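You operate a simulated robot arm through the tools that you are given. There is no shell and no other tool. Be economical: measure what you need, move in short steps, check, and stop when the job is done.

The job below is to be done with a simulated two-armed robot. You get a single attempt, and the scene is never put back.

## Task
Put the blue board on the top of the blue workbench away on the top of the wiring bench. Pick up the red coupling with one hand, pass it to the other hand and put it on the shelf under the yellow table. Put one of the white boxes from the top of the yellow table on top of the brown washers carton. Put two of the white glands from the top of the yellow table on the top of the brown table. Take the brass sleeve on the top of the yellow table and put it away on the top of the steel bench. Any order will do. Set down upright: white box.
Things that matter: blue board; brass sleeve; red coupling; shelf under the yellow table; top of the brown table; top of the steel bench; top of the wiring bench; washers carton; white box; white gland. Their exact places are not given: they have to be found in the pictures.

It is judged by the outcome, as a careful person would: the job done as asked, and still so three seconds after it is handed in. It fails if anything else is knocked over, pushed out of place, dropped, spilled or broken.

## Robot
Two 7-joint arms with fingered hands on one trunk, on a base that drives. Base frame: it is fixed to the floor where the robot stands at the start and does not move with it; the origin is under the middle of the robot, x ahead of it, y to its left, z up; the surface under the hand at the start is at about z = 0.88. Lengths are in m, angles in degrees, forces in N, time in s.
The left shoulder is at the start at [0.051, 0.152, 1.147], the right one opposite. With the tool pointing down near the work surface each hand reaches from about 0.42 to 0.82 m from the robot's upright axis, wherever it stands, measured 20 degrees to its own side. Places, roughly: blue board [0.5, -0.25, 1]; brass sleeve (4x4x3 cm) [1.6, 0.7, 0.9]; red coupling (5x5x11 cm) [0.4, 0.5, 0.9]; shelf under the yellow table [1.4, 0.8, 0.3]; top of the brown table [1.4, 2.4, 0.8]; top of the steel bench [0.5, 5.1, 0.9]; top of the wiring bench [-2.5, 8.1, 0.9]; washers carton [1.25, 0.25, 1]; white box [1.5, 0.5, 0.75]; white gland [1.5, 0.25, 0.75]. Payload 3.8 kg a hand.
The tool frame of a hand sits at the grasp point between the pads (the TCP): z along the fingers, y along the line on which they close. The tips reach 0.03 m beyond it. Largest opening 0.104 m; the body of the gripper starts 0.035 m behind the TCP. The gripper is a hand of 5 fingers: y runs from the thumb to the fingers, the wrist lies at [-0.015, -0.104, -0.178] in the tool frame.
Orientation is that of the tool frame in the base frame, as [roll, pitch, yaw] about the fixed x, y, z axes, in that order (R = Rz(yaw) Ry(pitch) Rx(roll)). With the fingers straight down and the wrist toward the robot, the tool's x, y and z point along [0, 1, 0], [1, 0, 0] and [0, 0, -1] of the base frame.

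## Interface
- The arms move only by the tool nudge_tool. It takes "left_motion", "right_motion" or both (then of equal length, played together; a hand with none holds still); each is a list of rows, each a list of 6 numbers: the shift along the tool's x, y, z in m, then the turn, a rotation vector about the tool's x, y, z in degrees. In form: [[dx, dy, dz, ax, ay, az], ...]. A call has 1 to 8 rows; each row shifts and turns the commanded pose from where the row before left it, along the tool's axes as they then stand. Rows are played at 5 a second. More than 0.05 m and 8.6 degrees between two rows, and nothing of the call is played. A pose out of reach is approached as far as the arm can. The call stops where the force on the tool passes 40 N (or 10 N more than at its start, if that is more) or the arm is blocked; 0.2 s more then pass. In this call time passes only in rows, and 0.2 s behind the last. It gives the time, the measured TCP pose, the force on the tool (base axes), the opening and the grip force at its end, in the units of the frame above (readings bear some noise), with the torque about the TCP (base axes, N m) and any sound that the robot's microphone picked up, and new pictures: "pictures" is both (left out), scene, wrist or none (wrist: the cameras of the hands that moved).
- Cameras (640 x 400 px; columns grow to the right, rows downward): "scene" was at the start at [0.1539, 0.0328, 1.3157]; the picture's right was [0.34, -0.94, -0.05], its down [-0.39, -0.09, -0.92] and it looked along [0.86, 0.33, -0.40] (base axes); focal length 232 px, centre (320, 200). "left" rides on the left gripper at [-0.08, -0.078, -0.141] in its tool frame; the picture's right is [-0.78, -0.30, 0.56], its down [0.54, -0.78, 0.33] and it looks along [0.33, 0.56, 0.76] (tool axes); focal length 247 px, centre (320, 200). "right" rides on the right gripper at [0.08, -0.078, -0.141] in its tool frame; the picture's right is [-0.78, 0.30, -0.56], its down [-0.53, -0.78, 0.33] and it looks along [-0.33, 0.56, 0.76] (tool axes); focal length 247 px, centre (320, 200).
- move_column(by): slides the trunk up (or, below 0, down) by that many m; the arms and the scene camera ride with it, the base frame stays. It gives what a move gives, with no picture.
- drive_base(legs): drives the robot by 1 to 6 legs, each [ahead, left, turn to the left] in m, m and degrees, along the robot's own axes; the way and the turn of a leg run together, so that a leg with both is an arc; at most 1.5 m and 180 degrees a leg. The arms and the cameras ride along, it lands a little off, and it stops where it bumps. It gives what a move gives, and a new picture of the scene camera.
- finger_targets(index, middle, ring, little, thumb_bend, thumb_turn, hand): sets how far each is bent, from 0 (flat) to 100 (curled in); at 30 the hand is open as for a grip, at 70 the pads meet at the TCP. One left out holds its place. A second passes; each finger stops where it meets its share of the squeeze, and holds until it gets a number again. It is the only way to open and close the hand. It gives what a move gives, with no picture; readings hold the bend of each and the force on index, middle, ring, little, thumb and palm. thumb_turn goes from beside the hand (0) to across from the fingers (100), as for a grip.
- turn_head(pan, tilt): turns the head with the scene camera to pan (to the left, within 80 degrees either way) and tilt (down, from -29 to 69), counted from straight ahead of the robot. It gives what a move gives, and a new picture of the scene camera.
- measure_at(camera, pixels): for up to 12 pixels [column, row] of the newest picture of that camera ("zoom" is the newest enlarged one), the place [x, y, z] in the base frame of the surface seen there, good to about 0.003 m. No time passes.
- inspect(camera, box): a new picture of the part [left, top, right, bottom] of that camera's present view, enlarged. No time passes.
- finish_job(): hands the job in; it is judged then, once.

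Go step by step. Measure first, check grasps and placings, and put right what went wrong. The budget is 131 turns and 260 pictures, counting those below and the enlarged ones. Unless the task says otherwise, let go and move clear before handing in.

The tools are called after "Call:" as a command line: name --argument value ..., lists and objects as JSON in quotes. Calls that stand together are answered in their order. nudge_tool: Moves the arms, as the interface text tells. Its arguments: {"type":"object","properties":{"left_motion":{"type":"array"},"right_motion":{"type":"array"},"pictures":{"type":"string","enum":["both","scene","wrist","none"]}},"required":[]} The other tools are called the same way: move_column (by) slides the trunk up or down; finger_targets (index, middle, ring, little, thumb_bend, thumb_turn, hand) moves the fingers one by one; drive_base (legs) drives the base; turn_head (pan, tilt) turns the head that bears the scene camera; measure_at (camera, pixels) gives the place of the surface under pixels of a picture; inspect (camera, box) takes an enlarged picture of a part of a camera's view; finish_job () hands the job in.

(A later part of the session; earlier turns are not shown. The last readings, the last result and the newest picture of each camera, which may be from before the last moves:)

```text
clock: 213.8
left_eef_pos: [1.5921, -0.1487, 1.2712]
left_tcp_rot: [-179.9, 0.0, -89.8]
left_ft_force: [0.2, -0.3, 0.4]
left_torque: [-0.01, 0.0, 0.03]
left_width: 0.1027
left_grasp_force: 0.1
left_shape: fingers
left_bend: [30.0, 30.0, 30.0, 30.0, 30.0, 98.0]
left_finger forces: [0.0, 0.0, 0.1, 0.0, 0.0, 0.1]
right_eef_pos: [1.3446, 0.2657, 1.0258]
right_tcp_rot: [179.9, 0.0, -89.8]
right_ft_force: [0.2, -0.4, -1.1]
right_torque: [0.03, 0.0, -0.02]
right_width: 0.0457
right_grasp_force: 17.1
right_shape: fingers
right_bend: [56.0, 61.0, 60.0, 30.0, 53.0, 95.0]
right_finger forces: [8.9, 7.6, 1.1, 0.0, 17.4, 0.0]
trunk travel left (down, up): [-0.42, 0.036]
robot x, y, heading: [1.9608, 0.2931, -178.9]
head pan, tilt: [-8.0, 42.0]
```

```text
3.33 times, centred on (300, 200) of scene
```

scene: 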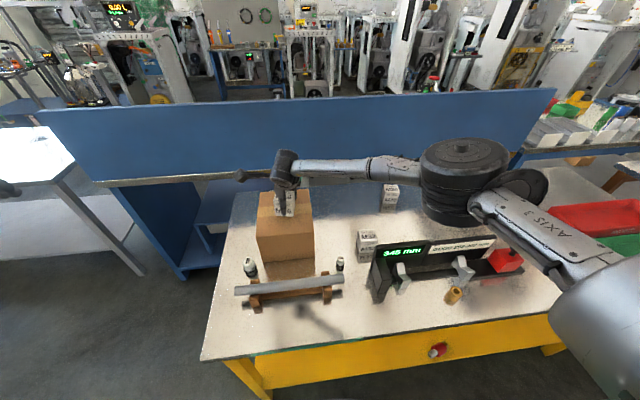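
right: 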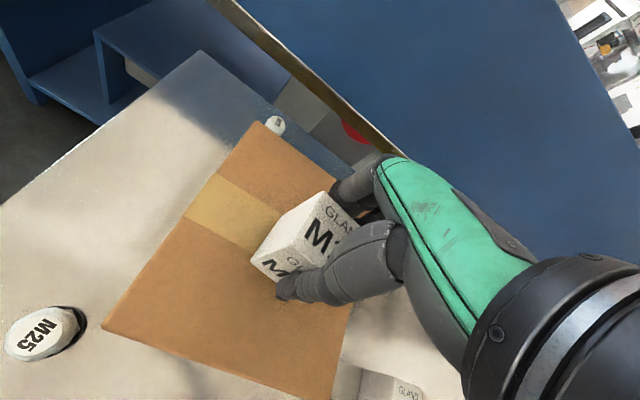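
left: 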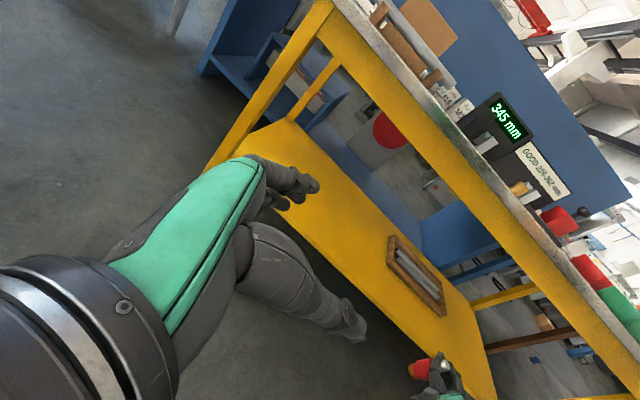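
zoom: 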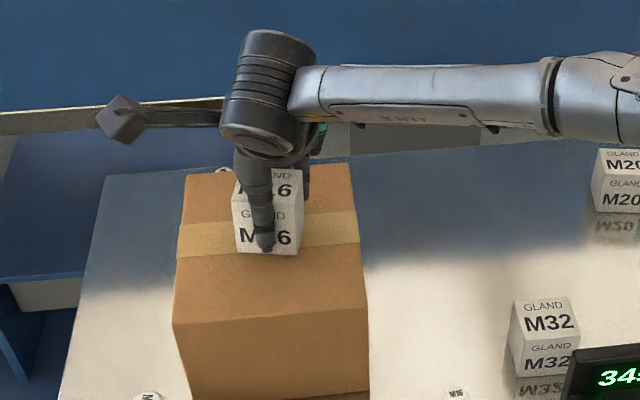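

The box is just above the carton top. I lower till contact, release and rise.

Call:
nudge_tool --right_motion '[[0, 0, 0.003, 0, 0, 0], [0, 0, 0.002, 0, 0, 0]]' --pictures "none"

Call:
finger_targets --hand "right" --index 45 --middle 45 --ring 40 --thumb_bend 40

Call:
finger_targets --hand "right" --index 30 --middle 30 --ring 30 --thumb_bend 30

Call:
nudge_tool --right_motion '[[0, 0, -0.03, 0, 0, 0], [0, 0, -0.045, 0, 0, 0], [0, 0, -0.045, 0, 0, 0]]' --pictures "both"

```text
clock: 214.3
left_eef_pos: [1.5923, -0.1484, 1.2718]
left_tcp_rot: [180.0, 0.1, -89.7]
left_ft_force: [-0.5, -0.6, -0.6]
left_torque: [0.01, 0.03, -0.01]
left_width: 0.1029
left_grasp_force: 0.1
left_shape: fingers
left_bend: [30.0, 30.0, 30.0, 30.0, 30.0, 98.0]
left_finger forces: [0.0, 0.1, 0.1, 0.0, 0.1, 0.0]
right_eef_pos: [1.3449, 0.2653, 1.0214]
right_tcp_rot: [-180.0, 0.0, -89.9]
right_ft_force: [-0.4, 0.0, -0.9]
right_torque: [-0.02, 0.0, 0.0]
right_width: 0.0459
right_grasp_force: 17.5
right_shape: fingers
right_bend: [56.0, 61.0, 60.0, 30.0, 53.0, 95.0]
right_finger forces: [8.9, 7.7, 1.0, 0.0, 17.3, 0.1]
trunk travel left (down, up): [-0.42, 0.036]
robot x, y, heading: [1.9573, 0.2946, -179.0]
head pan, tilt: [-8.0, 42.0]
```

```text
clock: 215.3
left_eef_pos: [1.5928, -0.1476, 1.2721]
left_tcp_rot: [-179.9, 0.0, -89.8]
left_ft_force: [0.2, 0.1, -0.8]
left_torque: [0.05, 0.0, 0.02]
left_width: 0.103
left_grasp_force: 0.0
left_shape: fingers
left_bend: [30.0, 30.0, 30.0, 30.0, 30.0, 98.0]
left_finger forces: [0.0, 0.1, 0.0, 0.0, 0.1, 0.1]
right_eef_pos: [1.3464, 0.2663, 1.0211]
right_tcp_rot: [-179.9, 0.0, -89.8]
right_ft_force: [0.0, -1.4, 0.1]
right_torque: [-0.01, 0.01, 0.03]
right_width: 0.0709
right_grasp_force: 0.0
right_shape: fingers
right_bend: [45.0, 45.0, 40.0, 30.0, 40.0, 97.0]
right_finger forces: [0.1, 0.1, 0.0, 0.1, 0.0, 0.1]
trunk travel left (down, up): [-0.42, 0.036]
robot x, y, heading: [1.9622, 0.2927, -179.0]
head pan, tilt: [-8.0, 42.0]
```

```text
clock: 216.3
left_eef_pos: [1.5923, -0.1486, 1.272]
left_tcp_rot: [-180.0, 0.0, -89.9]
left_ft_force: [0.1, 0.2, 0.3]
left_torque: [-0.01, -0.02, 0.0]
left_width: 0.1027
left_grasp_force: 0.1
left_shape: fingers
left_bend: [30.0, 30.0, 30.0, 30.0, 30.0, 98.0]
left_finger forces: [0.0, 0.0, 0.1, 0.0, 0.0, 0.1]
right_eef_pos: [1.3441, 0.2662, 1.0217]
right_tcp_rot: [179.9, 0.0, -90.0]
right_ft_force: [-0.9, 0.0, 0.2]
right_torque: [-0.03, -0.01, 0.01]
right_width: 0.1028
right_grasp_force: 0.0
right_shape: fingers
right_bend: [30.0, 30.0, 30.0, 30.0, 30.0, 97.0]
right_finger forces: [0.0, 0.0, 0.1, 0.0, 0.0, 0.0]
trunk travel left (down, up): [-0.42, 0.036]
robot x, y, heading: [1.9583, 0.2898, -179.3]
head pan, tilt: [-8.0, 42.0]
```

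```text
clock: 217.2
left_eef_pos: [1.5938, -0.1478, 1.2715]
left_tcp_rot: [179.9, 0.0, -89.8]
left_ft_force: [0.1, -1.0, 0.2]
left_torque: [0.0, 0.02, 0.02]
left_width: 0.1027
left_grasp_force: 0.0
left_shape: fingers
left_bend: [30.0, 30.0, 30.0, 30.0, 30.0, 98.0]
left_finger forces: [0.0, 0.0, 0.0, 0.0, 0.0, 0.1]
right_eef_pos: [1.3462, 0.2668, 1.142]
right_tcp_rot: [179.9, 0.0, -89.9]
right_ft_force: [0.4, -0.9, 0.0]
right_torque: [0.0, 0.01, 0.01]
right_width: 0.1026
right_grasp_force: 0.0
right_shape: fingers
right_bend: [30.0, 30.0, 30.0, 30.0, 30.0, 97.0]
right_finger forces: [0.1, 0.1, 0.0, 0.0, 0.0, 0.0]
trunk travel left (down, up): [-0.42, 0.036]
robot x, y, heading: [1.9578, 0.2941, -179.3]
head pan, tilt: [-8.0, 42.0]
```

scene: 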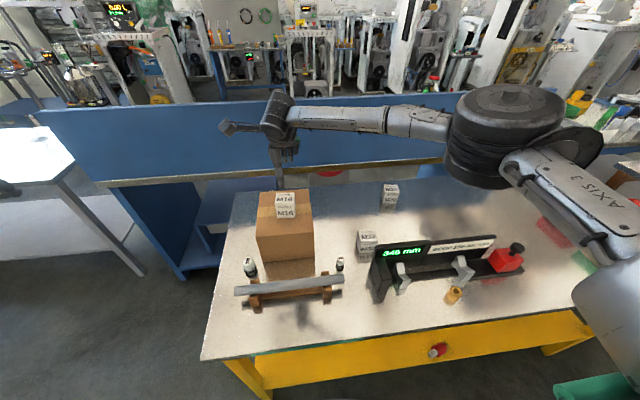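
right: 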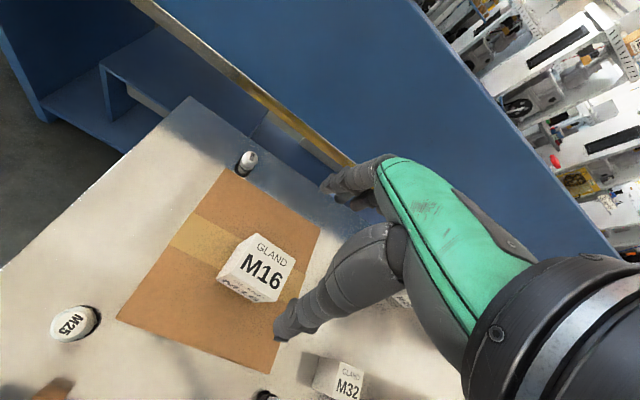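

The M16 box stands upright on the carton. Next the two front glands; I zoom in to measure them and the rod beside them.

Call:
inspect --camera "scene" --box '[225, 240, 355, 320]'

Call:
measure_at --camera "zoom" --pixels '[[122, 105], [105, 115], [143, 115], [128, 165], [567, 95], [548, 110], [585, 110], [567, 140], [60, 240], [580, 195], [580, 225], [300, 215]]'

```text
4.92 times, centred on (290, 280) of scene
```

zoom: 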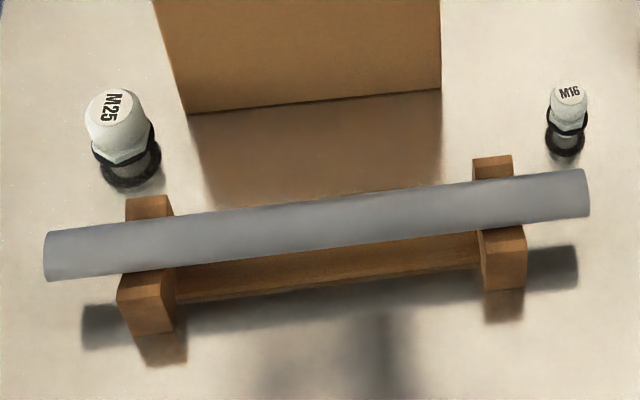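

```text
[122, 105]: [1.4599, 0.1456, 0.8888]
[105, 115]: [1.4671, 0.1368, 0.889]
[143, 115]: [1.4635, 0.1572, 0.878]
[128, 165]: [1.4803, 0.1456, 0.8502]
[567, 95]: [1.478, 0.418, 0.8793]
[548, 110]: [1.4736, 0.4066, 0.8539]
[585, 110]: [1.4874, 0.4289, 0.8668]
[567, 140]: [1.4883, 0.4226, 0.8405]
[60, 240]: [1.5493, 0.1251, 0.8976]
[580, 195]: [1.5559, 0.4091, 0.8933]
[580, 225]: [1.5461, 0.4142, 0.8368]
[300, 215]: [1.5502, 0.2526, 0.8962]
```

M25 gland ≈ (1.46,0.146), M16 gland ≈ (1.477,0.418); the rod edge is at x≈1.535. I curl ring and little fingers away and part-close the others on both hands, then bring both hands above the glands.

Call:
finger_targets --hand "left" --index 42 --middle 42 --ring 100 --little 100 --thumb_bend 42

Call:
finger_targets --hand "right" --index 42 --middle 42 --ring 100 --little 100 --thumb_bend 42

Call:
nudge_tool --left_motion '[[-0.041, 0.019, 0, 0, 0, 0], [-0.041, 0.019, 0, 0, 0, 0], [-0.041, 0.019, 0, 0, 0, 0], [-0.041, 0.019, 0, 0, 0, 0], [-0.041, 0.019, 0, 0, 0, 0], [-0.041, 0.019, 0, 0, 0, 0], [-0.042, 0.019, 0, 0, 0, 0], [0, 0, 0.045, 0, 0, 0]]' --right_motion '[[-0.03, -0.026, 0, 0, 0, 0], [-0.03, -0.026, 0, 0, 0, 0], [-0.03, -0.026, 0, 0, 0, 0], [-0.03, -0.026, 0, 0, 0, 0], [-0.026, -0.027, 0, 0, 0, 0], [0, 0, 0.03, 0, 0, 0], [0, 0, 0.03, 0, 0, 0], [0, 0, 0.03, 0, 0, 0]]'

```text
clock: 218.2
left_eef_pos: [1.5925, -0.1481, 1.2715]
left_tcp_rot: [180.0, 0.0, -89.9]
left_ft_force: [0.4, 0.1, -0.5]
left_torque: [0.0, -0.01, -0.01]
left_width: 0.0736
left_grasp_force: 0.0
left_shape: fingers
left_bend: [42.0, 42.0, 100.0, 100.0, 42.0, 98.0]
left_finger forces: [0.0, 0.0, 0.0, 0.0, 0.1, 0.0]
right_eef_pos: [1.346, 0.2668, 1.14]
right_tcp_rot: [180.0, 0.0, -89.9]
right_ft_force: [0.2, 0.2, -0.9]
right_torque: [0.01, 0.0, 0.0]
right_width: 0.1027
right_grasp_force: 0.0
right_shape: fingers
right_bend: [30.0, 30.0, 30.0, 30.0, 30.0, 97.0]
right_finger forces: [0.0, 0.0, 0.0, 0.0, 0.1, 0.0]
trunk travel left (down, up): [-0.42, 0.036]
robot x, y, heading: [1.9589, 0.2925, -179.2]
head pan, tilt: [-8.0, 42.0]
```

```text
clock: 219.2
left_eef_pos: [1.5919, -0.1488, 1.2715]
left_tcp_rot: [180.0, 0.0, -89.7]
left_ft_force: [-0.2, -0.7, 0.2]
left_torque: [-0.01, 0.0, 0.02]
left_width: 0.0736
left_grasp_force: 0.0
left_shape: fingers
left_bend: [42.0, 42.0, 100.0, 100.0, 42.0, 98.0]
left_finger forces: [0.0, 0.1, 0.1, 0.1, 0.0, 0.0]
right_eef_pos: [1.3455, 0.2664, 1.1399]
right_tcp_rot: [180.0, 0.0, -89.8]
right_ft_force: [-0.3, -0.3, -0.2]
right_torque: [0.02, 0.02, -0.02]
right_width: 0.0737
right_grasp_force: 0.0
right_shape: fingers
right_bend: [42.0, 42.0, 100.0, 100.0, 42.0, 97.0]
right_finger forces: [0.0, 0.0, 0.1, 0.0, 0.0, 0.0]
trunk travel left (down, up): [-0.42, 0.036]
robot x, y, heading: [1.9618, 0.2915, -179.3]
head pan, tilt: [-8.0, 42.0]
```

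```text
clock: 220.9
left_eef_pos: [1.4597, 0.1401, 1.226]
left_tcp_rot: [180.0, 0.0, -89.7]
left_ft_force: [0.2, 0.1, -0.1]
left_torque: [0.04, 0.02, -0.01]
left_width: 0.0732
left_grasp_force: 0.0
left_shape: fingers
left_bend: [42.0, 42.0, 100.0, 100.0, 42.0, 98.0]
left_finger forces: [0.0, 0.0, 0.1, 0.0, 0.0, 0.0]
right_eef_pos: [1.4769, 0.4134, 1.05]
right_tcp_rot: [179.9, -0.1, -89.9]
right_ft_force: [1.7, -0.2, 0.2]
right_torque: [-0.02, 0.01, -0.01]
right_width: 0.0733
right_grasp_force: 0.0
right_shape: fingers
right_bend: [42.0, 42.0, 100.0, 100.0, 42.0, 97.0]
right_finger forces: [0.0, 0.1, 0.1, 0.0, 0.1, 0.0]
trunk travel left (down, up): [-0.42, 0.036]
robot x, y, heading: [1.9623, 0.2954, -179.4]
head pan, tilt: [-8.0, 42.0]
```

scene: 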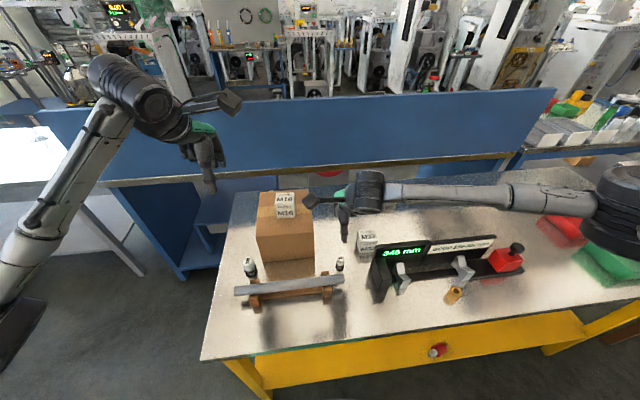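
right: 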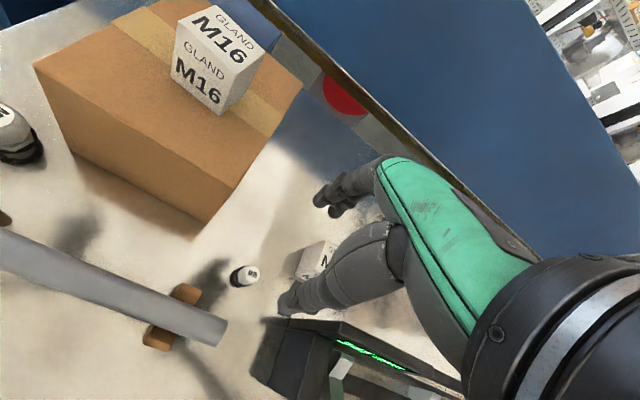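
left: 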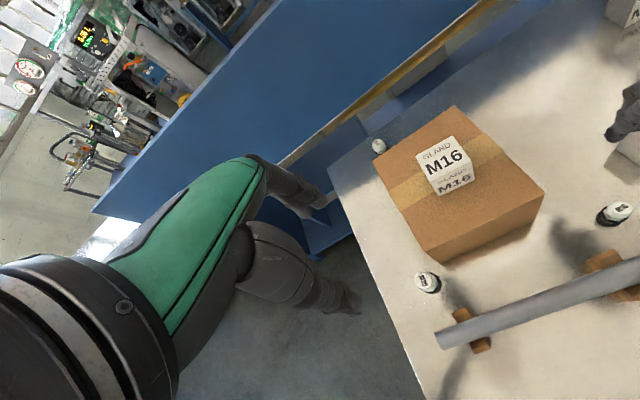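

Both hands are above. I verify the gland centres in both wrist cameras.

Call:
measure_at --camera "right" --pixels '[[252, 274], [244, 278], [238, 278], [300, 262], [222, 335], [300, 275]]'

Call:
measure_at --camera "left" --pixels '[[425, 277], [433, 288], [420, 285], [440, 335], [440, 262]]'

```text
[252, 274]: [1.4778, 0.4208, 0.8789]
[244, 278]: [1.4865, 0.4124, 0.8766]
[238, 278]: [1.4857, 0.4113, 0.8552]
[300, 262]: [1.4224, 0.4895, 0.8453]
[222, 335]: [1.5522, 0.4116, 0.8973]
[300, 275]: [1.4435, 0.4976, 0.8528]
```

```text
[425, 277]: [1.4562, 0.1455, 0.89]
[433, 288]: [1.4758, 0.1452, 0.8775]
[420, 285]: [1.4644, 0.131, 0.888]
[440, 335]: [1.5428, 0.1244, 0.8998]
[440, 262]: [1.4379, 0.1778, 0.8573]
```

Centres match within 5 mm. I lower both hands to the glands.

Call:
nudge_tool --left_motion '[[-0.003, 0, 0.045, 0, 0, 0], [0, 0, 0.045, 0, 0, 0], [0, 0, 0.045, 0, 0, 0], [0, 0, 0.045, 0, 0, 0], [0, 0, 0.045, 0, 0, 0], [0, 0, 0.045, 0, 0, 0], [0, 0, 0.045, 0, 0, 0], [0, 0, 0.032, 0, 0, 0]]' --right_motion '[[-0.003, 0, 0.022, 0, 0, 0], [0, 0, 0.022, 0, 0, 0], [0, 0, 0.022, 0, 0, 0], [0, 0, 0.022, 0, 0, 0], [0, 0, 0.022, 0, 0, 0], [0, 0, 0.022, 0, 0, 0], [0, 0, 0.022, 0, 0, 0], [0, 0, 0.02, 0, 0, 0]]'

```text
clock: 222.8
left_eef_pos: [1.4588, 0.1419, 0.8772]
left_tcp_rot: [-180.0, -0.1, -89.8]
left_ft_force: [0.9, 0.3, 0.9]
left_torque: [0.0, 0.03, 0.0]
left_width: 0.0733
left_grasp_force: 0.0
left_shape: fingers
left_bend: [42.0, 42.0, 100.0, 100.0, 42.0, 98.0]
left_finger forces: [0.0, 0.0, 0.1, 0.0, 0.0, 0.1]
right_eef_pos: [1.476, 0.4151, 0.8761]
right_tcp_rot: [-180.0, -0.1, -89.8]
right_ft_force: [0.5, -0.1, 0.5]
right_torque: [-0.03, 0.02, -0.01]
right_width: 0.0732
right_grasp_force: 0.0
right_shape: fingers
right_bend: [42.0, 42.0, 100.0, 100.0, 42.0, 97.0]
right_finger forces: [0.1, 0.0, 0.1, 0.0, 0.0, 0.0]
trunk travel left (down, up): [-0.42, 0.036]
robot x, y, heading: [1.9583, 0.2974, -179.2]
head pan, tilt: [-8.0, 42.0]
```

scene: 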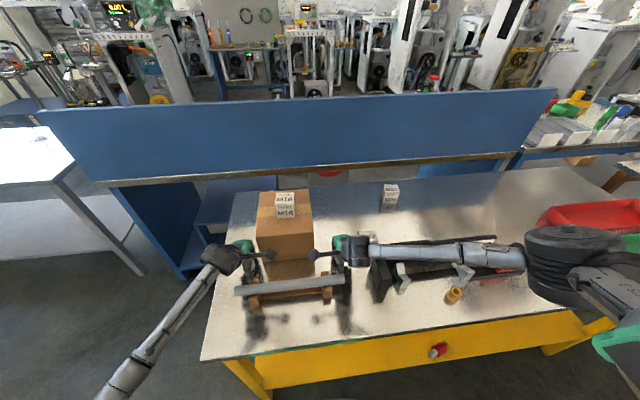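
right: 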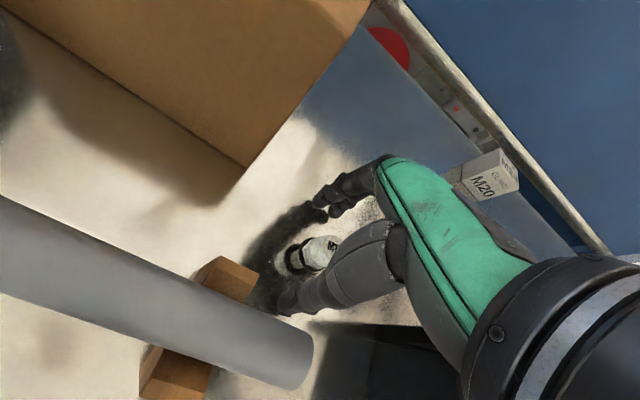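
left: 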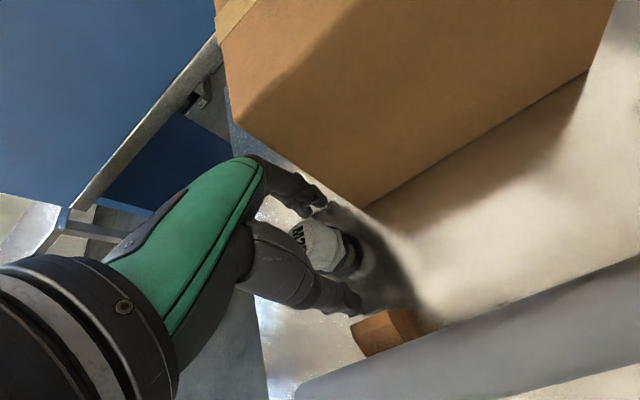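

No contacts, and both glands sit between thumb and fingers. I close both grips and lift.

Call:
finger_targets --hand "left" --index 75 --middle 75 --thumb_bend 72

Call:
finger_targets --hand "right" --index 78 --middle 78 --thumb_bend 74

Call:
nudge_tool --left_motion '[[0, 0, -0.02, 0, 0, 0], [0, 0, -0.03, 0, 0, 0], [0, 0, -0.045, 0, 0, 0], [0, 0, -0.045, 0, 0, 0], [0, 0, -0.045, 0, 0, 0], [0, 0, -0.045, 0, 0, 0]]' --right_motion '[[0, 0, -0.02, 0, 0, 0], [0, 0, -0.03, 0, 0, 0], [0, 0, -0.045, 0, 0, 0], [0, 0, -0.045, 0, 0, 0], [0, 0, -0.045, 0, 0, 0], [0, 0, -0.045, 0, 0, 0]]'

```text
clock: 223.8
left_eef_pos: [1.4589, 0.1426, 0.8788]
left_tcp_rot: [-180.0, 0.0, -89.8]
left_ft_force: [0.0, 0.2, -0.5]
left_torque: [-0.02, 0.03, 0.01]
left_width: 0.029
left_grasp_force: 16.9
left_shape: fingers
left_bend: [61.0, 64.0, 100.0, 100.0, 58.0, 95.0]
left_finger forces: [8.5, 8.6, 0.0, 0.1, 16.9, 0.1]
right_eef_pos: [1.4761, 0.414, 0.8775]
right_tcp_rot: [179.9, -0.1, -89.9]
right_ft_force: [-0.9, -0.4, 0.0]
right_torque: [0.03, -0.02, 0.02]
right_width: 0.0732
right_grasp_force: 0.0
right_shape: fingers
right_bend: [42.0, 42.0, 100.0, 100.0, 42.0, 97.0]
right_finger forces: [0.0, 0.1, 0.1, 0.0, 0.0, 0.0]
trunk travel left (down, up): [-0.42, 0.036]
robot x, y, heading: [1.9613, 0.2933, -179.2]
head pan, tilt: [-8.0, 42.0]
```

```text
clock: 224.8
left_eef_pos: [1.4601, 0.1414, 0.8781]
left_tcp_rot: [179.9, 0.0, -89.8]
left_ft_force: [0.4, -0.1, -0.1]
left_torque: [0.03, -0.03, 0.02]
left_width: 0.0294
left_grasp_force: 17.1
left_shape: fingers
left_bend: [61.0, 64.0, 100.0, 100.0, 58.0, 95.0]
left_finger forces: [8.5, 8.6, 0.0, 0.1, 16.9, 0.0]
right_eef_pos: [1.4762, 0.4147, 0.8786]
right_tcp_rot: [180.0, -0.1, -89.9]
right_ft_force: [0.0, 0.1, -0.8]
right_torque: [0.01, 0.02, -0.03]
right_width: 0.012
right_grasp_force: 17.0
right_shape: fingers
right_bend: [74.0, 73.0, 100.0, 100.0, 65.0, 94.0]
right_finger forces: [7.9, 11.5, 0.0, 0.1, 15.1, 0.0]
trunk travel left (down, up): [-0.42, 0.036]
robot x, y, heading: [1.9609, 0.2902, -179.2]
head pan, tilt: [-8.0, 42.0]
```

```text
clock: 226.2
left_eef_pos: [1.4604, 0.1434, 1.1091]
left_tcp_rot: [-180.0, -0.1, -89.8]
left_ft_force: [0.1, 0.4, -0.4]
left_torque: [-0.01, 0.0, 0.0]
left_width: 0.029
left_grasp_force: 16.5
left_shape: fingers
left_bend: [71.0, 64.0, 100.0, 100.0, 58.0, 95.0]
left_finger forces: [8.1, 8.4, 0.0, 0.0, 16.5, 0.0]
right_eef_pos: [1.4759, 0.4141, 1.1072]
right_tcp_rot: [180.0, 0.1, -89.9]
right_ft_force: [0.3, -0.5, -0.2]
right_torque: [0.01, -0.03, 0.0]
right_width: 0.0107
right_grasp_force: 17.3
right_shape: fingers
right_bend: [74.0, 73.0, 100.0, 100.0, 65.0, 94.0]
right_finger forces: [7.9, 11.0, 0.0, 0.0, 14.9, 0.0]
trunk travel left (down, up): [-0.42, 0.036]
robot x, y, heading: [1.9612, 0.2922, -178.9]
head pan, tilt: [-8.0, 42.0]
```

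scene: 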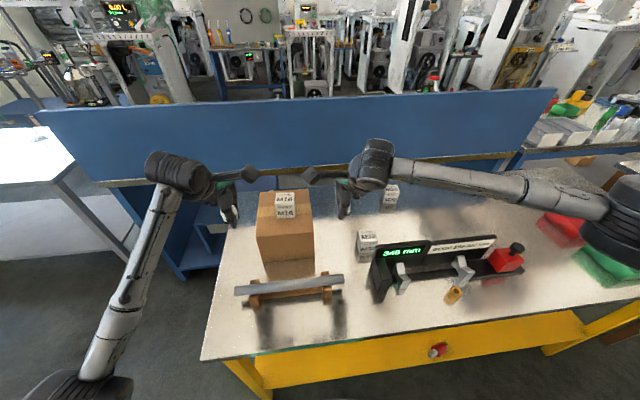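
right: 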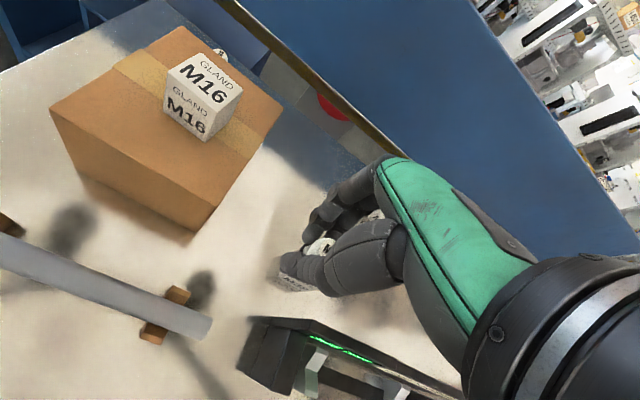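
left: 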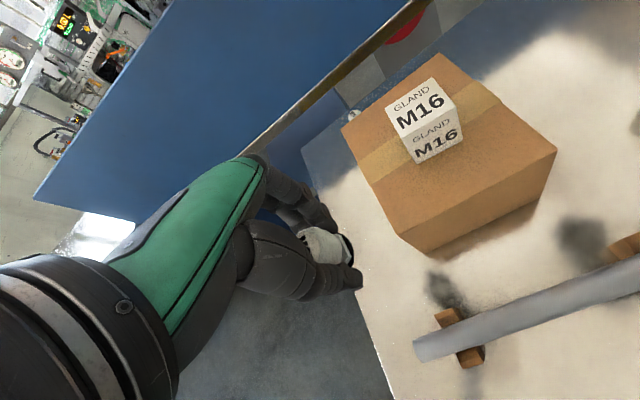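

Both glands are in hand. I back off and drive sideways to the brown table.

Call:
drive_base --legs '[[-0.5, 0, 0], [0, -1.1, 0], [0, -0.95, 0]]'

Call:
turn_head --pan 0 --tilt 32

```text
clock: 238.8
left_eef_pos: [1.9508, 2.2007, 1.1081]
left_tcp_rot: [180.0, 0.0, -90.5]
left_ft_force: [-0.9, 1.0, -0.7]
left_torque: [0.01, 0.01, 0.01]
left_width: 0.0293
left_grasp_force: 16.2
left_shape: fingers
left_bend: [71.0, 64.0, 100.0, 100.0, 58.0, 95.0]
left_finger forces: [8.1, 8.4, 0.1, 0.0, 16.5, 0.0]
right_eef_pos: [1.969, 2.4722, 1.1068]
right_tcp_rot: [-179.9, 0.0, -90.7]
right_ft_force: [-0.2, 1.0, -1.0]
right_torque: [0.03, 0.01, 0.02]
right_width: 0.0105
right_grasp_force: 17.0
right_shape: fingers
right_bend: [74.0, 73.0, 100.0, 100.0, 65.0, 94.0]
right_finger forces: [7.8, 11.0, 0.0, 0.0, 14.9, 0.0]
trunk travel left (down, up): [-0.42, 0.036]
robot x, y, heading: [2.4544, 2.348, -180.0]
head pan, tilt: [-8.0, 42.0]
```

scene: 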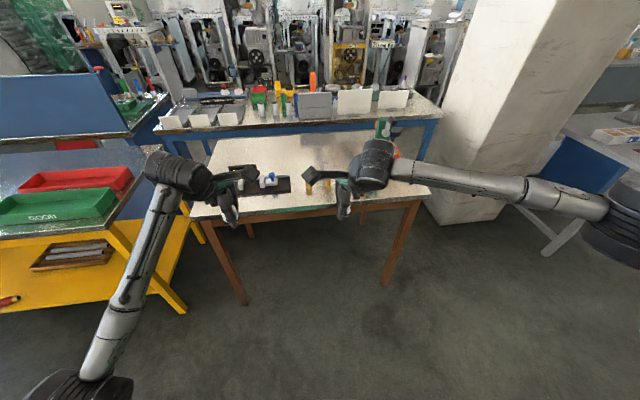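

```text
clock: 239.6
left_eef_pos: [1.9495, 2.201, 1.1081]
left_tcp_rot: [-180.0, -0.1, -90.5]
left_ft_force: [-0.1, -0.8, -0.9]
left_torque: [0.0, 0.01, -0.02]
left_width: 0.0293
left_grasp_force: 16.9
left_shape: fingers
left_bend: [71.0, 64.0, 100.0, 100.0, 58.0, 95.0]
left_finger forces: [8.1, 8.3, 0.1, 0.1, 16.5, 0.1]
right_eef_pos: [1.9692, 2.4724, 1.1074]
right_tcp_rot: [180.0, -0.1, -90.5]
right_ft_force: [0.4, -1.0, -0.7]
right_torque: [-0.03, 0.01, 0.0]
right_width: 0.0104
right_grasp_force: 16.5
right_shape: fingers
right_bend: [74.0, 73.0, 100.0, 100.0, 65.0, 94.0]
right_finger forces: [7.9, 11.0, 0.0, 0.0, 14.8, 0.0]
trunk travel left (down, up): [-0.42, 0.036]
robot x, y, heading: [2.4506, 2.3429, -180.1]
head pan, tilt: [0.0, 32.0]
```

scene: 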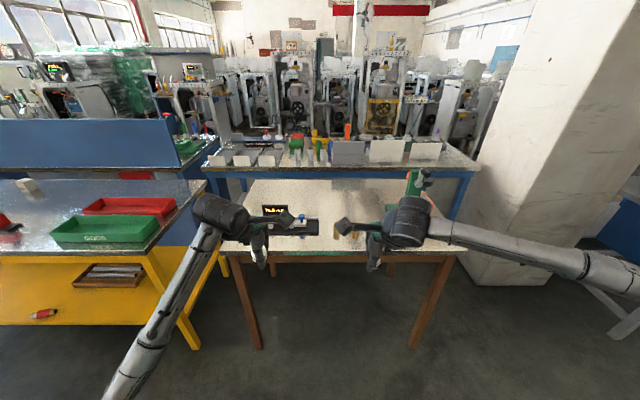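

I zoom in on the brown table top to find free spots.

Call:
inspect --camera "scene" --box '[210, 160, 480, 290]'

Call:
measure_at --camera "scene" --pixels '[[225, 250], [450, 250], [300, 245], [345, 245], [262, 215], [315, 235], [330, 238], [420, 235], [310, 190], [430, 210]]'

```text
2.37 times, centred on (345, 225) of scene
```

zoom: 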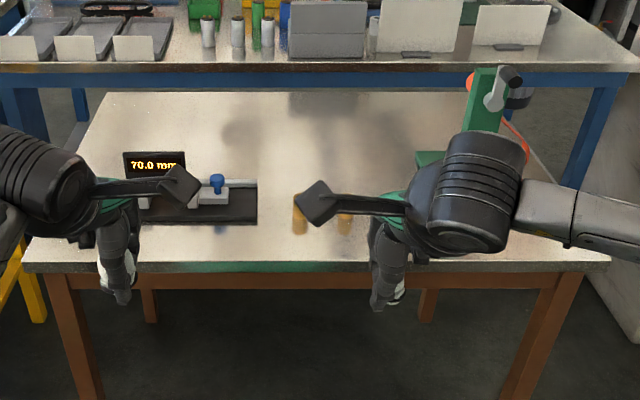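

```text
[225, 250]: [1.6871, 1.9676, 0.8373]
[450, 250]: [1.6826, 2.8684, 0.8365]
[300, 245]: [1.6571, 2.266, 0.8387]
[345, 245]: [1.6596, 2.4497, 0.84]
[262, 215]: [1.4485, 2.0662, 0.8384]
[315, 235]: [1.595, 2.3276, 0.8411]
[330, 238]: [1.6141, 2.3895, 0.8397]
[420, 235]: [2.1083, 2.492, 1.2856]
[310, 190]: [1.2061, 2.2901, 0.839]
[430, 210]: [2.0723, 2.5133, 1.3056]
```

Free area is behind the gauge around x≈1.28. I check the green press height and the brass cylinders before driving in.

Call:
measure_at --camera "scene" --pixels '[[412, 172], [415, 185], [426, 180], [326, 218], [344, 222], [307, 207], [308, 217], [275, 210], [385, 197]]'

Call:
drive_base --legs '[[0.25, 0, 0]]'

```text
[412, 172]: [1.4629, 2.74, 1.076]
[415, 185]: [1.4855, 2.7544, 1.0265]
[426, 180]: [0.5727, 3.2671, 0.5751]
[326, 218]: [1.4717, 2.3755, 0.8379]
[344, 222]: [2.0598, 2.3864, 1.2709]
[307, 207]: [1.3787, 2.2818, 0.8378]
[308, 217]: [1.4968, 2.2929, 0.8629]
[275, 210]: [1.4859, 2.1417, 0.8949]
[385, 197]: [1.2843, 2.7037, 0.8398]
```

```text
clock: 241.4
left_eef_pos: [1.7039, 2.2006, 1.1096]
left_tcp_rot: [179.9, 0.1, -90.3]
left_ft_force: [-0.4, 0.2, -0.3]
left_torque: [0.0, 0.02, 0.01]
left_width: 0.0291
left_grasp_force: 16.2
left_shape: fingers
left_bend: [71.0, 64.0, 100.0, 100.0, 58.0, 95.0]
left_finger forces: [8.2, 8.4, 0.0, 0.0, 16.6, 0.0]
right_eef_pos: [1.7221, 2.4706, 1.1076]
right_tcp_rot: [180.0, -0.1, -90.5]
right_ft_force: [0.6, -0.6, 0.1]
right_torque: [0.01, 0.03, 0.02]
right_width: 0.0104
right_grasp_force: 17.0
right_shape: fingers
right_bend: [74.0, 73.0, 100.0, 100.0, 65.0, 94.0]
right_finger forces: [8.0, 11.0, 0.0, 0.0, 14.9, 0.0]
trunk travel left (down, up): [-0.42, 0.036]
robot x, y, heading: [2.2021, 2.3462, -180.1]
head pan, tilt: [0.0, 32.0]
```

scene: 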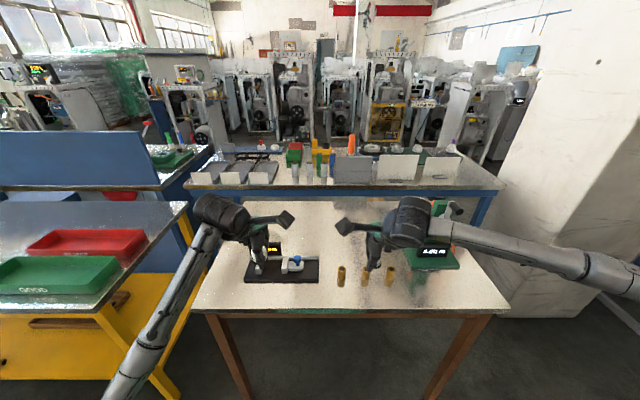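

Three brass cylinders and a gauge are ahead; a front strip seems free too. I measure them.

Call:
measure_at --camera "scene" --pixels '[[339, 285], [364, 282], [390, 284], [250, 282], [318, 280], [430, 268], [455, 265], [300, 310], [460, 300], [280, 215]]'

```text
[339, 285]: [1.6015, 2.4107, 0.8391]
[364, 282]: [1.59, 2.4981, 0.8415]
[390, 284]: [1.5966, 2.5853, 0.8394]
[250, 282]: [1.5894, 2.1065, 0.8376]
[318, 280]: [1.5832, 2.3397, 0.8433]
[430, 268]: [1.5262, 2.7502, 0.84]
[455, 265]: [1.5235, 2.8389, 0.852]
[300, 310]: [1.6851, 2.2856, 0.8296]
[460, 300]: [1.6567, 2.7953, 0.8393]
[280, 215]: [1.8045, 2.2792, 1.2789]
```

The back-centre is free. I drive in 0.25 m and move both hands to x≈1.30 (y 2.25 and 2.50), well above everything.

Call:
drive_base --legs '[[0.25, 0, 0]]'

Call:
nudge_tool --left_motion '[[-0.012, 0.038, 0, 0, 0, 0], [-0.012, 0.038, 0, 0, 0, 0], [-0.012, 0.038, 0, 0, 0, 0], [-0.012, 0.038, 0, 0, 0, 0], [0, 0, 0.04, 0, 0, 0], [0, 0, 0.04, 0, 0, 0]]' --right_motion '[[-0.008, 0.042, 0, 0, 0, 0], [-0.008, 0.042, 0, 0, 0, 0], [-0.008, 0.042, 0, 0, 0, 0], [-0.008, 0.042, 0, 0, 0, 0], [0, 0, 0.04, 0, 0, 0], [0, 0, 0.04, 0, 0, 0]]'

```text
clock: 243.2
left_eef_pos: [1.4566, 2.1976, 1.1093]
left_tcp_rot: [179.8, 0.0, -90.4]
left_ft_force: [-0.2, 0.3, 1.3]
left_torque: [0.0, -0.03, 0.0]
left_width: 0.0288
left_grasp_force: 16.6
left_shape: fingers
left_bend: [71.0, 64.0, 100.0, 100.0, 58.0, 95.0]
left_finger forces: [8.3, 8.5, 0.0, 0.0, 16.5, 0.0]
right_eef_pos: [1.475, 2.4693, 1.1082]
right_tcp_rot: [179.9, -0.1, -90.4]
right_ft_force: [-0.5, 0.5, -0.9]
right_torque: [-0.03, 0.04, -0.02]
right_width: 0.0105
right_grasp_force: 17.2
right_shape: fingers
right_bend: [74.0, 73.0, 100.0, 100.0, 65.0, 94.0]
right_finger forces: [8.0, 11.0, 0.1, 0.0, 14.8, 0.0]
trunk travel left (down, up): [-0.42, 0.036]
robot x, y, heading: [1.9558, 2.3452, -179.7]
head pan, tilt: [0.0, 32.0]
```

scene: 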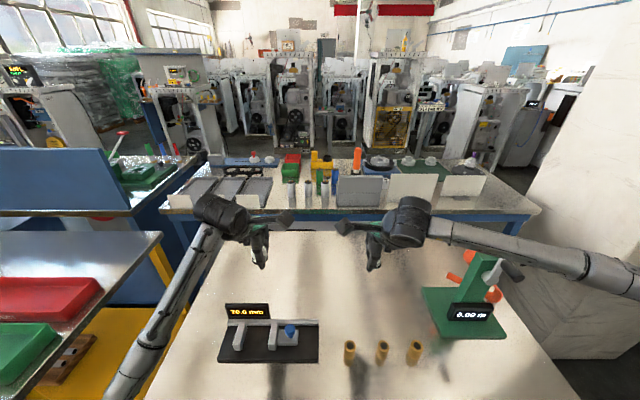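

```text
clock: 244.6
left_eef_pos: [1.3025, 2.2467, 1.0278]
left_tcp_rot: [180.0, 0.0, -90.3]
left_ft_force: [0.1, -0.2, -0.5]
left_torque: [0.01, -0.01, 0.0]
left_width: 0.029
left_grasp_force: 15.9
left_shape: fingers
left_bend: [71.0, 65.0, 100.0, 100.0, 58.0, 95.0]
left_finger forces: [7.9, 8.3, 0.0, 0.0, 16.3, 0.0]
right_eef_pos: [1.3033, 2.5022, 1.0273]
right_tcp_rot: [179.9, 0.0, -90.3]
right_ft_force: [-0.2, -0.2, 0.0]
right_torque: [0.04, 0.0, -0.01]
right_width: 0.0102
right_grasp_force: 15.9
right_shape: fingers
right_bend: [75.0, 73.0, 100.0, 100.0, 65.0, 94.0]
right_finger forces: [8.0, 11.0, 0.0, 0.0, 14.9, 0.0]
trunk travel left (down, up): [-0.42, 0.036]
robot x, y, heading: [1.9612, 2.3483, -179.5]
head pan, tilt: [0.0, 32.0]
```

scene: 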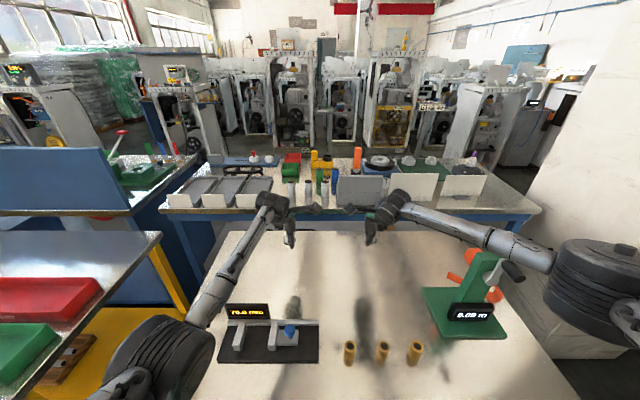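
right: 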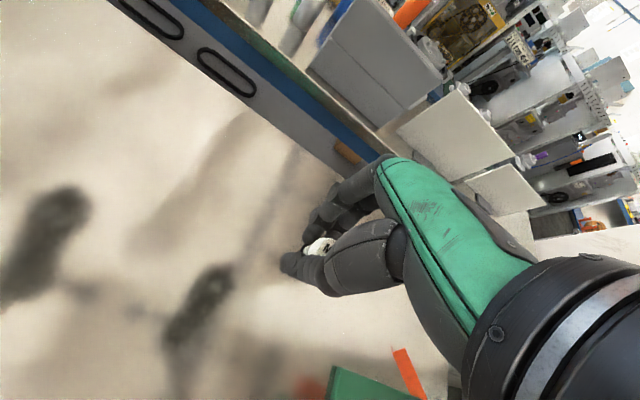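
left: 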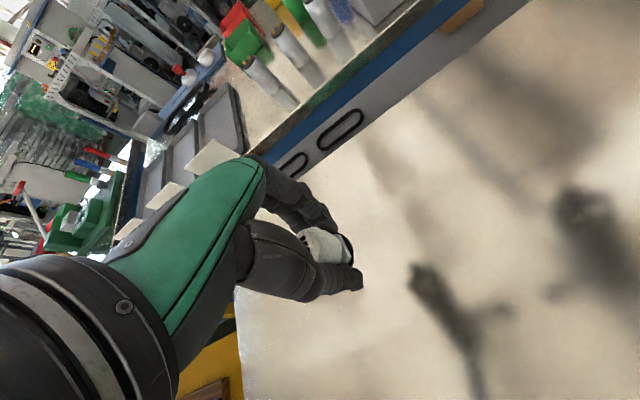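

The area below is clear. I lower both hands to set the glands down.

Call:
nudge_tool --left_motion '[[0, 0, 0.04, 0, 0, 0], [0, 0, 0.04, 0, 0, 0], [0, 0, 0.035, 0, 0, 0], [0, 0, 0.02, 0, 0, 0], [0, 0, 0.009, 0, 0, 0], [0, 0, 0.003, 0, 0, 0]]' --right_motion '[[0, 0, 0.04, 0, 0, 0], [0, 0, 0.04, 0, 0, 0], [0, 0, 0.035, 0, 0, 0], [0, 0, 0.02, 0, 0, 0], [0, 0, 0.009, 0, 0, 0], [0, 0, 0.003, 0, 0, 0]]' --pictures "wrist"

```text
clock: 246.0
left_eef_pos: [1.3034, 2.247, 0.8809]
left_tcp_rot: [179.9, 0.1, -90.3]
left_ft_force: [0.5, -0.8, -0.4]
left_torque: [0.0, -0.02, 0.01]
left_width: 0.0285
left_grasp_force: 16.5
left_shape: fingers
left_bend: [71.0, 65.0, 100.0, 100.0, 58.0, 95.0]
left_finger forces: [7.5, 8.3, 0.0, 0.0, 15.9, 0.1]
right_eef_pos: [1.3043, 2.5013, 0.8799]
right_tcp_rot: [180.0, 0.0, -90.4]
right_ft_force: [-1.5, 1.0, 0.3]
right_torque: [-0.05, 0.01, 0.01]
right_width: 0.0097
right_grasp_force: 17.1
right_shape: fingers
right_bend: [75.0, 73.0, 100.0, 100.0, 65.0, 94.0]
right_finger forces: [8.2, 10.9, 0.1, 0.0, 14.8, 0.0]
trunk travel left (down, up): [-0.42, 0.036]
robot x, y, heading: [1.9616, 2.3478, -179.9]
head pan, tilt: [0.0, 32.0]
```

right: 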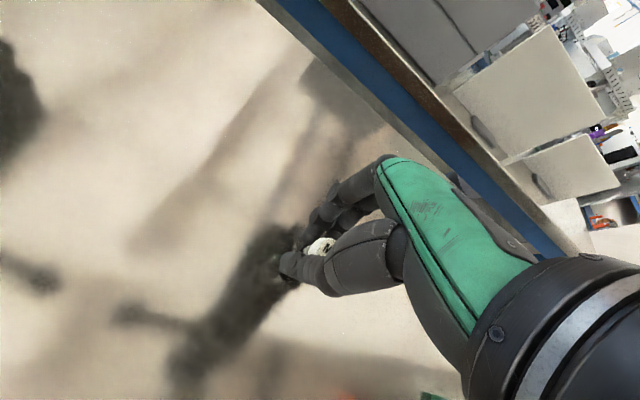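
left: 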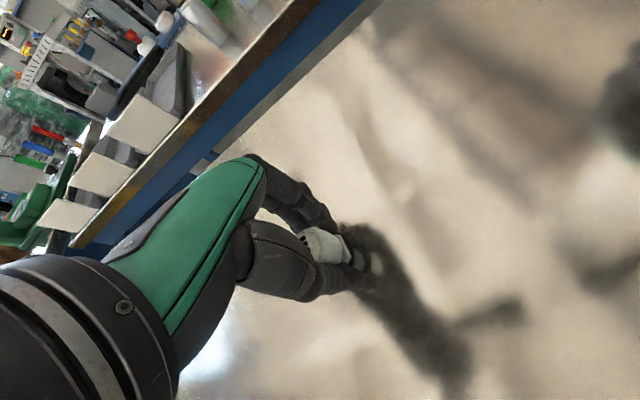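

They should be 1–2 mm above the top. I lower 2 mm and open both hands in two stages, then rise.

Call:
nudge_tool --left_motion '[[0, 0, 0.002, 0, 0, 0]]' --right_motion '[[0, 0, 0.002, 0, 0, 0]]' --pictures "none"

Call:
finger_targets --hand "left" --index 44 --middle 44 --thumb_bend 44

Call:
finger_targets --hand "right" --index 44 --middle 44 --thumb_bend 44

Call:
nudge_tool --left_motion '[[0, 0, -0.03, 0, 0, 0], [0, 0, -0.045, 0, 0, 0], [0, 0, -0.045, 0, 0, 0], [0, 0, -0.045, 0, 0, 0], [0, 0, -0.045, 0, 0, 0]]' --right_motion '[[0, 0, -0.03, 0, 0, 0], [0, 0, -0.045, 0, 0, 0], [0, 0, -0.045, 0, 0, 0], [0, 0, -0.045, 0, 0, 0], [0, 0, -0.045, 0, 0, 0]]' --pictures "scene"

Call:
inspect --camera "scene" --box '[200, 200, 480, 375]'

```text
clock: 246.4
left_eef_pos: [1.3029, 2.2471, 0.8787]
left_tcp_rot: [-179.9, 0.0, -90.4]
left_ft_force: [-0.9, 0.0, 0.6]
left_torque: [-0.02, 0.0, -0.01]
left_width: 0.0289
left_grasp_force: 16.6
left_shape: fingers
left_bend: [71.0, 65.0, 100.0, 100.0, 58.0, 95.0]
left_finger forces: [7.6, 8.4, 0.1, 0.0, 15.9, 0.0]
right_eef_pos: [1.3042, 2.5028, 0.8786]
right_tcp_rot: [180.0, -0.2, -90.5]
right_ft_force: [0.4, 0.6, -0.5]
right_torque: [0.0, 0.03, 0.0]
right_width: 0.0099
right_grasp_force: 17.2
right_shape: fingers
right_bend: [75.0, 73.0, 100.0, 100.0, 65.0, 94.0]
right_finger forces: [8.2, 10.9, 0.0, 0.1, 14.9, 0.0]
trunk travel left (down, up): [-0.42, 0.036]
robot x, y, heading: [1.9589, 2.3475, -179.9]
head pan, tilt: [0.0, 32.0]
```

```text
clock: 247.4
left_eef_pos: [1.3029, 2.2468, 0.878]
left_tcp_rot: [180.0, 0.0, -90.3]
left_ft_force: [-0.3, 0.7, -0.1]
left_torque: [-0.03, -0.02, 0.0]
left_width: 0.0672
left_grasp_force: 0.1
left_shape: fingers
left_bend: [44.0, 44.0, 100.0, 100.0, 44.0, 97.0]
left_finger forces: [0.1, 0.0, 0.1, 0.0, 0.0, 0.1]
right_eef_pos: [1.3061, 2.5027, 0.8781]
right_tcp_rot: [-180.0, -0.2, -90.5]
right_ft_force: [-0.5, -0.2, -1.3]
right_torque: [-0.01, -0.02, 0.01]
right_width: 0.0097
right_grasp_force: 17.0
right_shape: fingers
right_bend: [75.0, 73.0, 100.0, 100.0, 65.0, 94.0]
right_finger forces: [8.2, 10.9, 0.0, 0.0, 15.0, 0.1]
trunk travel left (down, up): [-0.42, 0.036]
robot x, y, heading: [1.9589, 2.3457, -179.8]
head pan, tilt: [0.0, 32.0]
```

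```text
clock: 248.4
left_eef_pos: [1.3036, 2.2479, 0.8781]
left_tcp_rot: [-180.0, -0.1, -90.3]
left_ft_force: [-0.6, -0.1, -0.1]
left_torque: [0.0, 0.01, -0.01]
left_width: 0.0672
left_grasp_force: 0.1
left_shape: fingers
left_bend: [44.0, 44.0, 100.0, 100.0, 44.0, 97.0]
left_finger forces: [0.0, 0.0, 0.0, 0.1, 0.0, 0.1]
right_eef_pos: [1.3043, 2.5027, 0.8784]
right_tcp_rot: [180.0, -0.1, -90.5]
right_ft_force: [-0.7, 0.2, -0.4]
right_torque: [0.0, 0.01, 0.01]
right_width: 0.067
right_grasp_force: 0.1
right_shape: fingers
right_bend: [44.0, 44.0, 100.0, 100.0, 44.0, 97.0]
right_finger forces: [0.0, 0.0, 0.0, 0.0, 0.0, 0.1]
trunk travel left (down, up): [-0.42, 0.036]
robot x, y, heading: [1.9588, 2.3456, -179.7]
head pan, tilt: [0.0, 32.0]
```

```text
clock: 249.6
left_eef_pos: [1.3049, 2.2477, 1.0899]
left_tcp_rot: [-180.0, -0.1, -90.2]
left_ft_force: [0.9, 0.1, 1.1]
left_torque: [0.03, 0.0, 0.02]
left_width: 0.0672
left_grasp_force: 0.1
left_shape: fingers
left_bend: [44.0, 44.0, 100.0, 100.0, 44.0, 97.0]
left_finger forces: [0.1, 0.0, 0.0, 0.1, 0.0, 0.0]
right_eef_pos: [1.3059, 2.5035, 1.0883]
right_tcp_rot: [179.9, 0.0, -90.4]
right_ft_force: [1.8, 0.1, -0.2]
right_torque: [0.01, -0.01, 0.03]
right_width: 0.0672
right_grasp_force: 0.0
right_shape: fingers
right_bend: [44.0, 44.0, 100.0, 100.0, 44.0, 97.0]
right_finger forces: [0.0, 0.0, 0.0, 0.0, 0.1, 0.1]
trunk travel left (down, up): [-0.42, 0.036]
robot x, y, heading: [1.9573, 2.3435, -179.6]
head pan, tilt: [0.0, 32.0]
```

scene: 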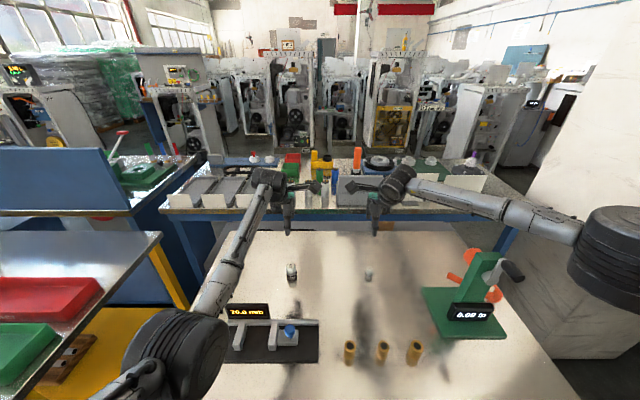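

```text
2.29 times, centred on (340, 288) of scene
```

zoom: 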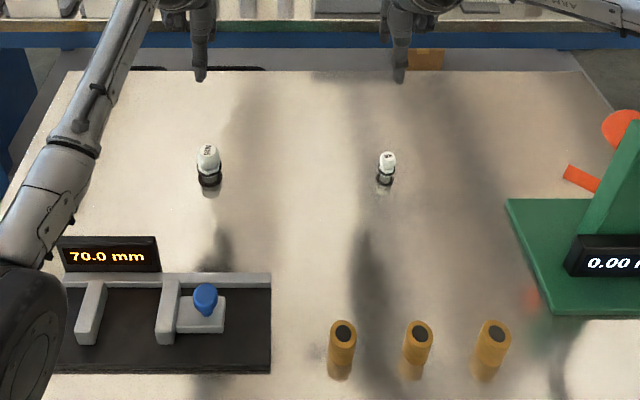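

Both glands stand on the brown table. Now the brass sleeve: I back off and drive back to the yellow table.

Call:
drive_base --legs '[[-0.5, 0, 0], [0, 0.95, 0], [0, 0.85, 0], [0.33, 0, 0]]'

Call:
turn_head --pan -10 --tilt 45

Call:
inspect --camera "scene" --box '[220, 140, 460, 290]'

```text
clock: 263.0
left_eef_pos: [1.4882, 0.4469, 1.0907]
left_tcp_rot: [179.9, 0.1, -90.5]
left_ft_force: [0.4, -0.1, 0.1]
left_torque: [0.01, 0.02, -0.03]
left_width: 0.0672
left_grasp_force: 0.0
left_shape: fingers
left_bend: [44.0, 44.0, 100.0, 100.0, 44.0, 97.0]
left_finger forces: [0.0, 0.0, 0.0, 0.0, 0.0, 0.0]
right_eef_pos: [1.4884, 0.7036, 1.088]
right_tcp_rot: [179.9, -0.1, -90.7]
right_ft_force: [-0.3, 0.2, 0.0]
right_torque: [-0.01, 0.03, 0.01]
right_width: 0.0676
right_grasp_force: 0.0
right_shape: fingers
right_bend: [44.0, 44.0, 100.0, 100.0, 44.0, 97.0]
right_finger forces: [0.1, 0.0, 0.0, 0.0, 0.1, 0.0]
trunk travel left (down, up): [-0.42, 0.036]
robot x, y, heading: [2.1382, 0.5433, -180.0]
head pan, tilt: [0.0, 32.0]
```

scene: 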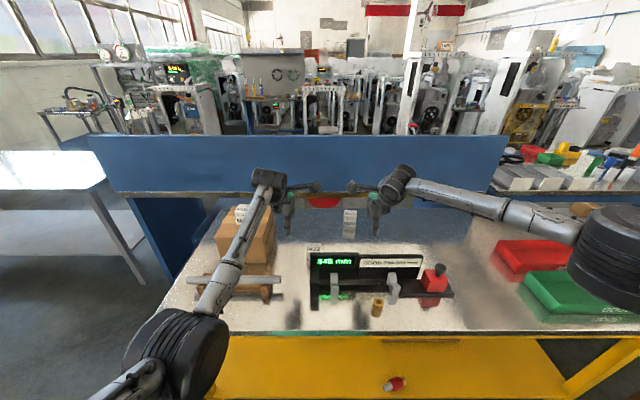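

```text
clock: 263.8
left_eef_pos: [1.4842, 0.4468, 1.0874]
left_tcp_rot: [-179.9, 0.0, -90.6]
left_ft_force: [-0.4, -0.8, -0.5]
left_torque: [0.02, -0.03, -0.01]
left_width: 0.0674
left_grasp_force: 0.0
left_shape: fingers
left_bend: [44.0, 44.0, 100.0, 100.0, 44.0, 97.0]
left_finger forces: [0.1, 0.0, 0.0, 0.1, 0.0, 0.0]
right_eef_pos: [1.4864, 0.7025, 1.0873]
right_tcp_rot: [180.0, -0.2, -90.6]
right_ft_force: [0.7, 0.1, 0.6]
right_torque: [0.0, 0.0, -0.02]
right_width: 0.0672
right_grasp_force: 0.1
right_shape: fingers
right_bend: [44.0, 44.0, 100.0, 100.0, 44.0, 97.0]
right_finger forces: [0.0, 0.0, 0.0, 0.0, 0.0, 0.1]
trunk travel left (down, up): [-0.42, 0.036]
robot x, y, heading: [2.1374, 0.5435, -179.9]
head pan, tilt: [-10.0, 45.0]
```

scene: 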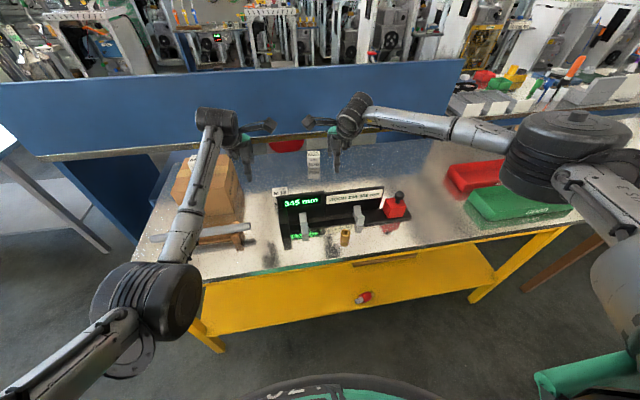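

```text
2.67 times, centred on (340, 215) of scene
```

zoom: 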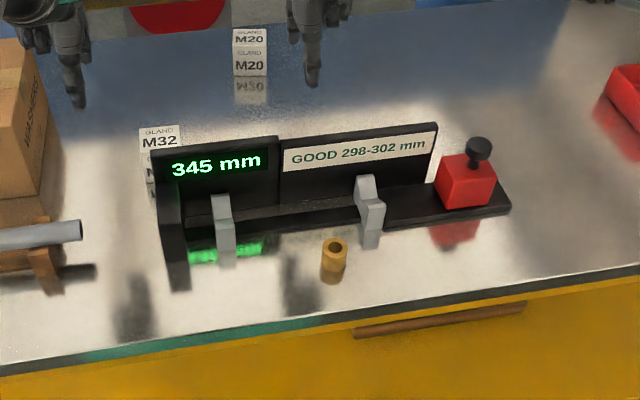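

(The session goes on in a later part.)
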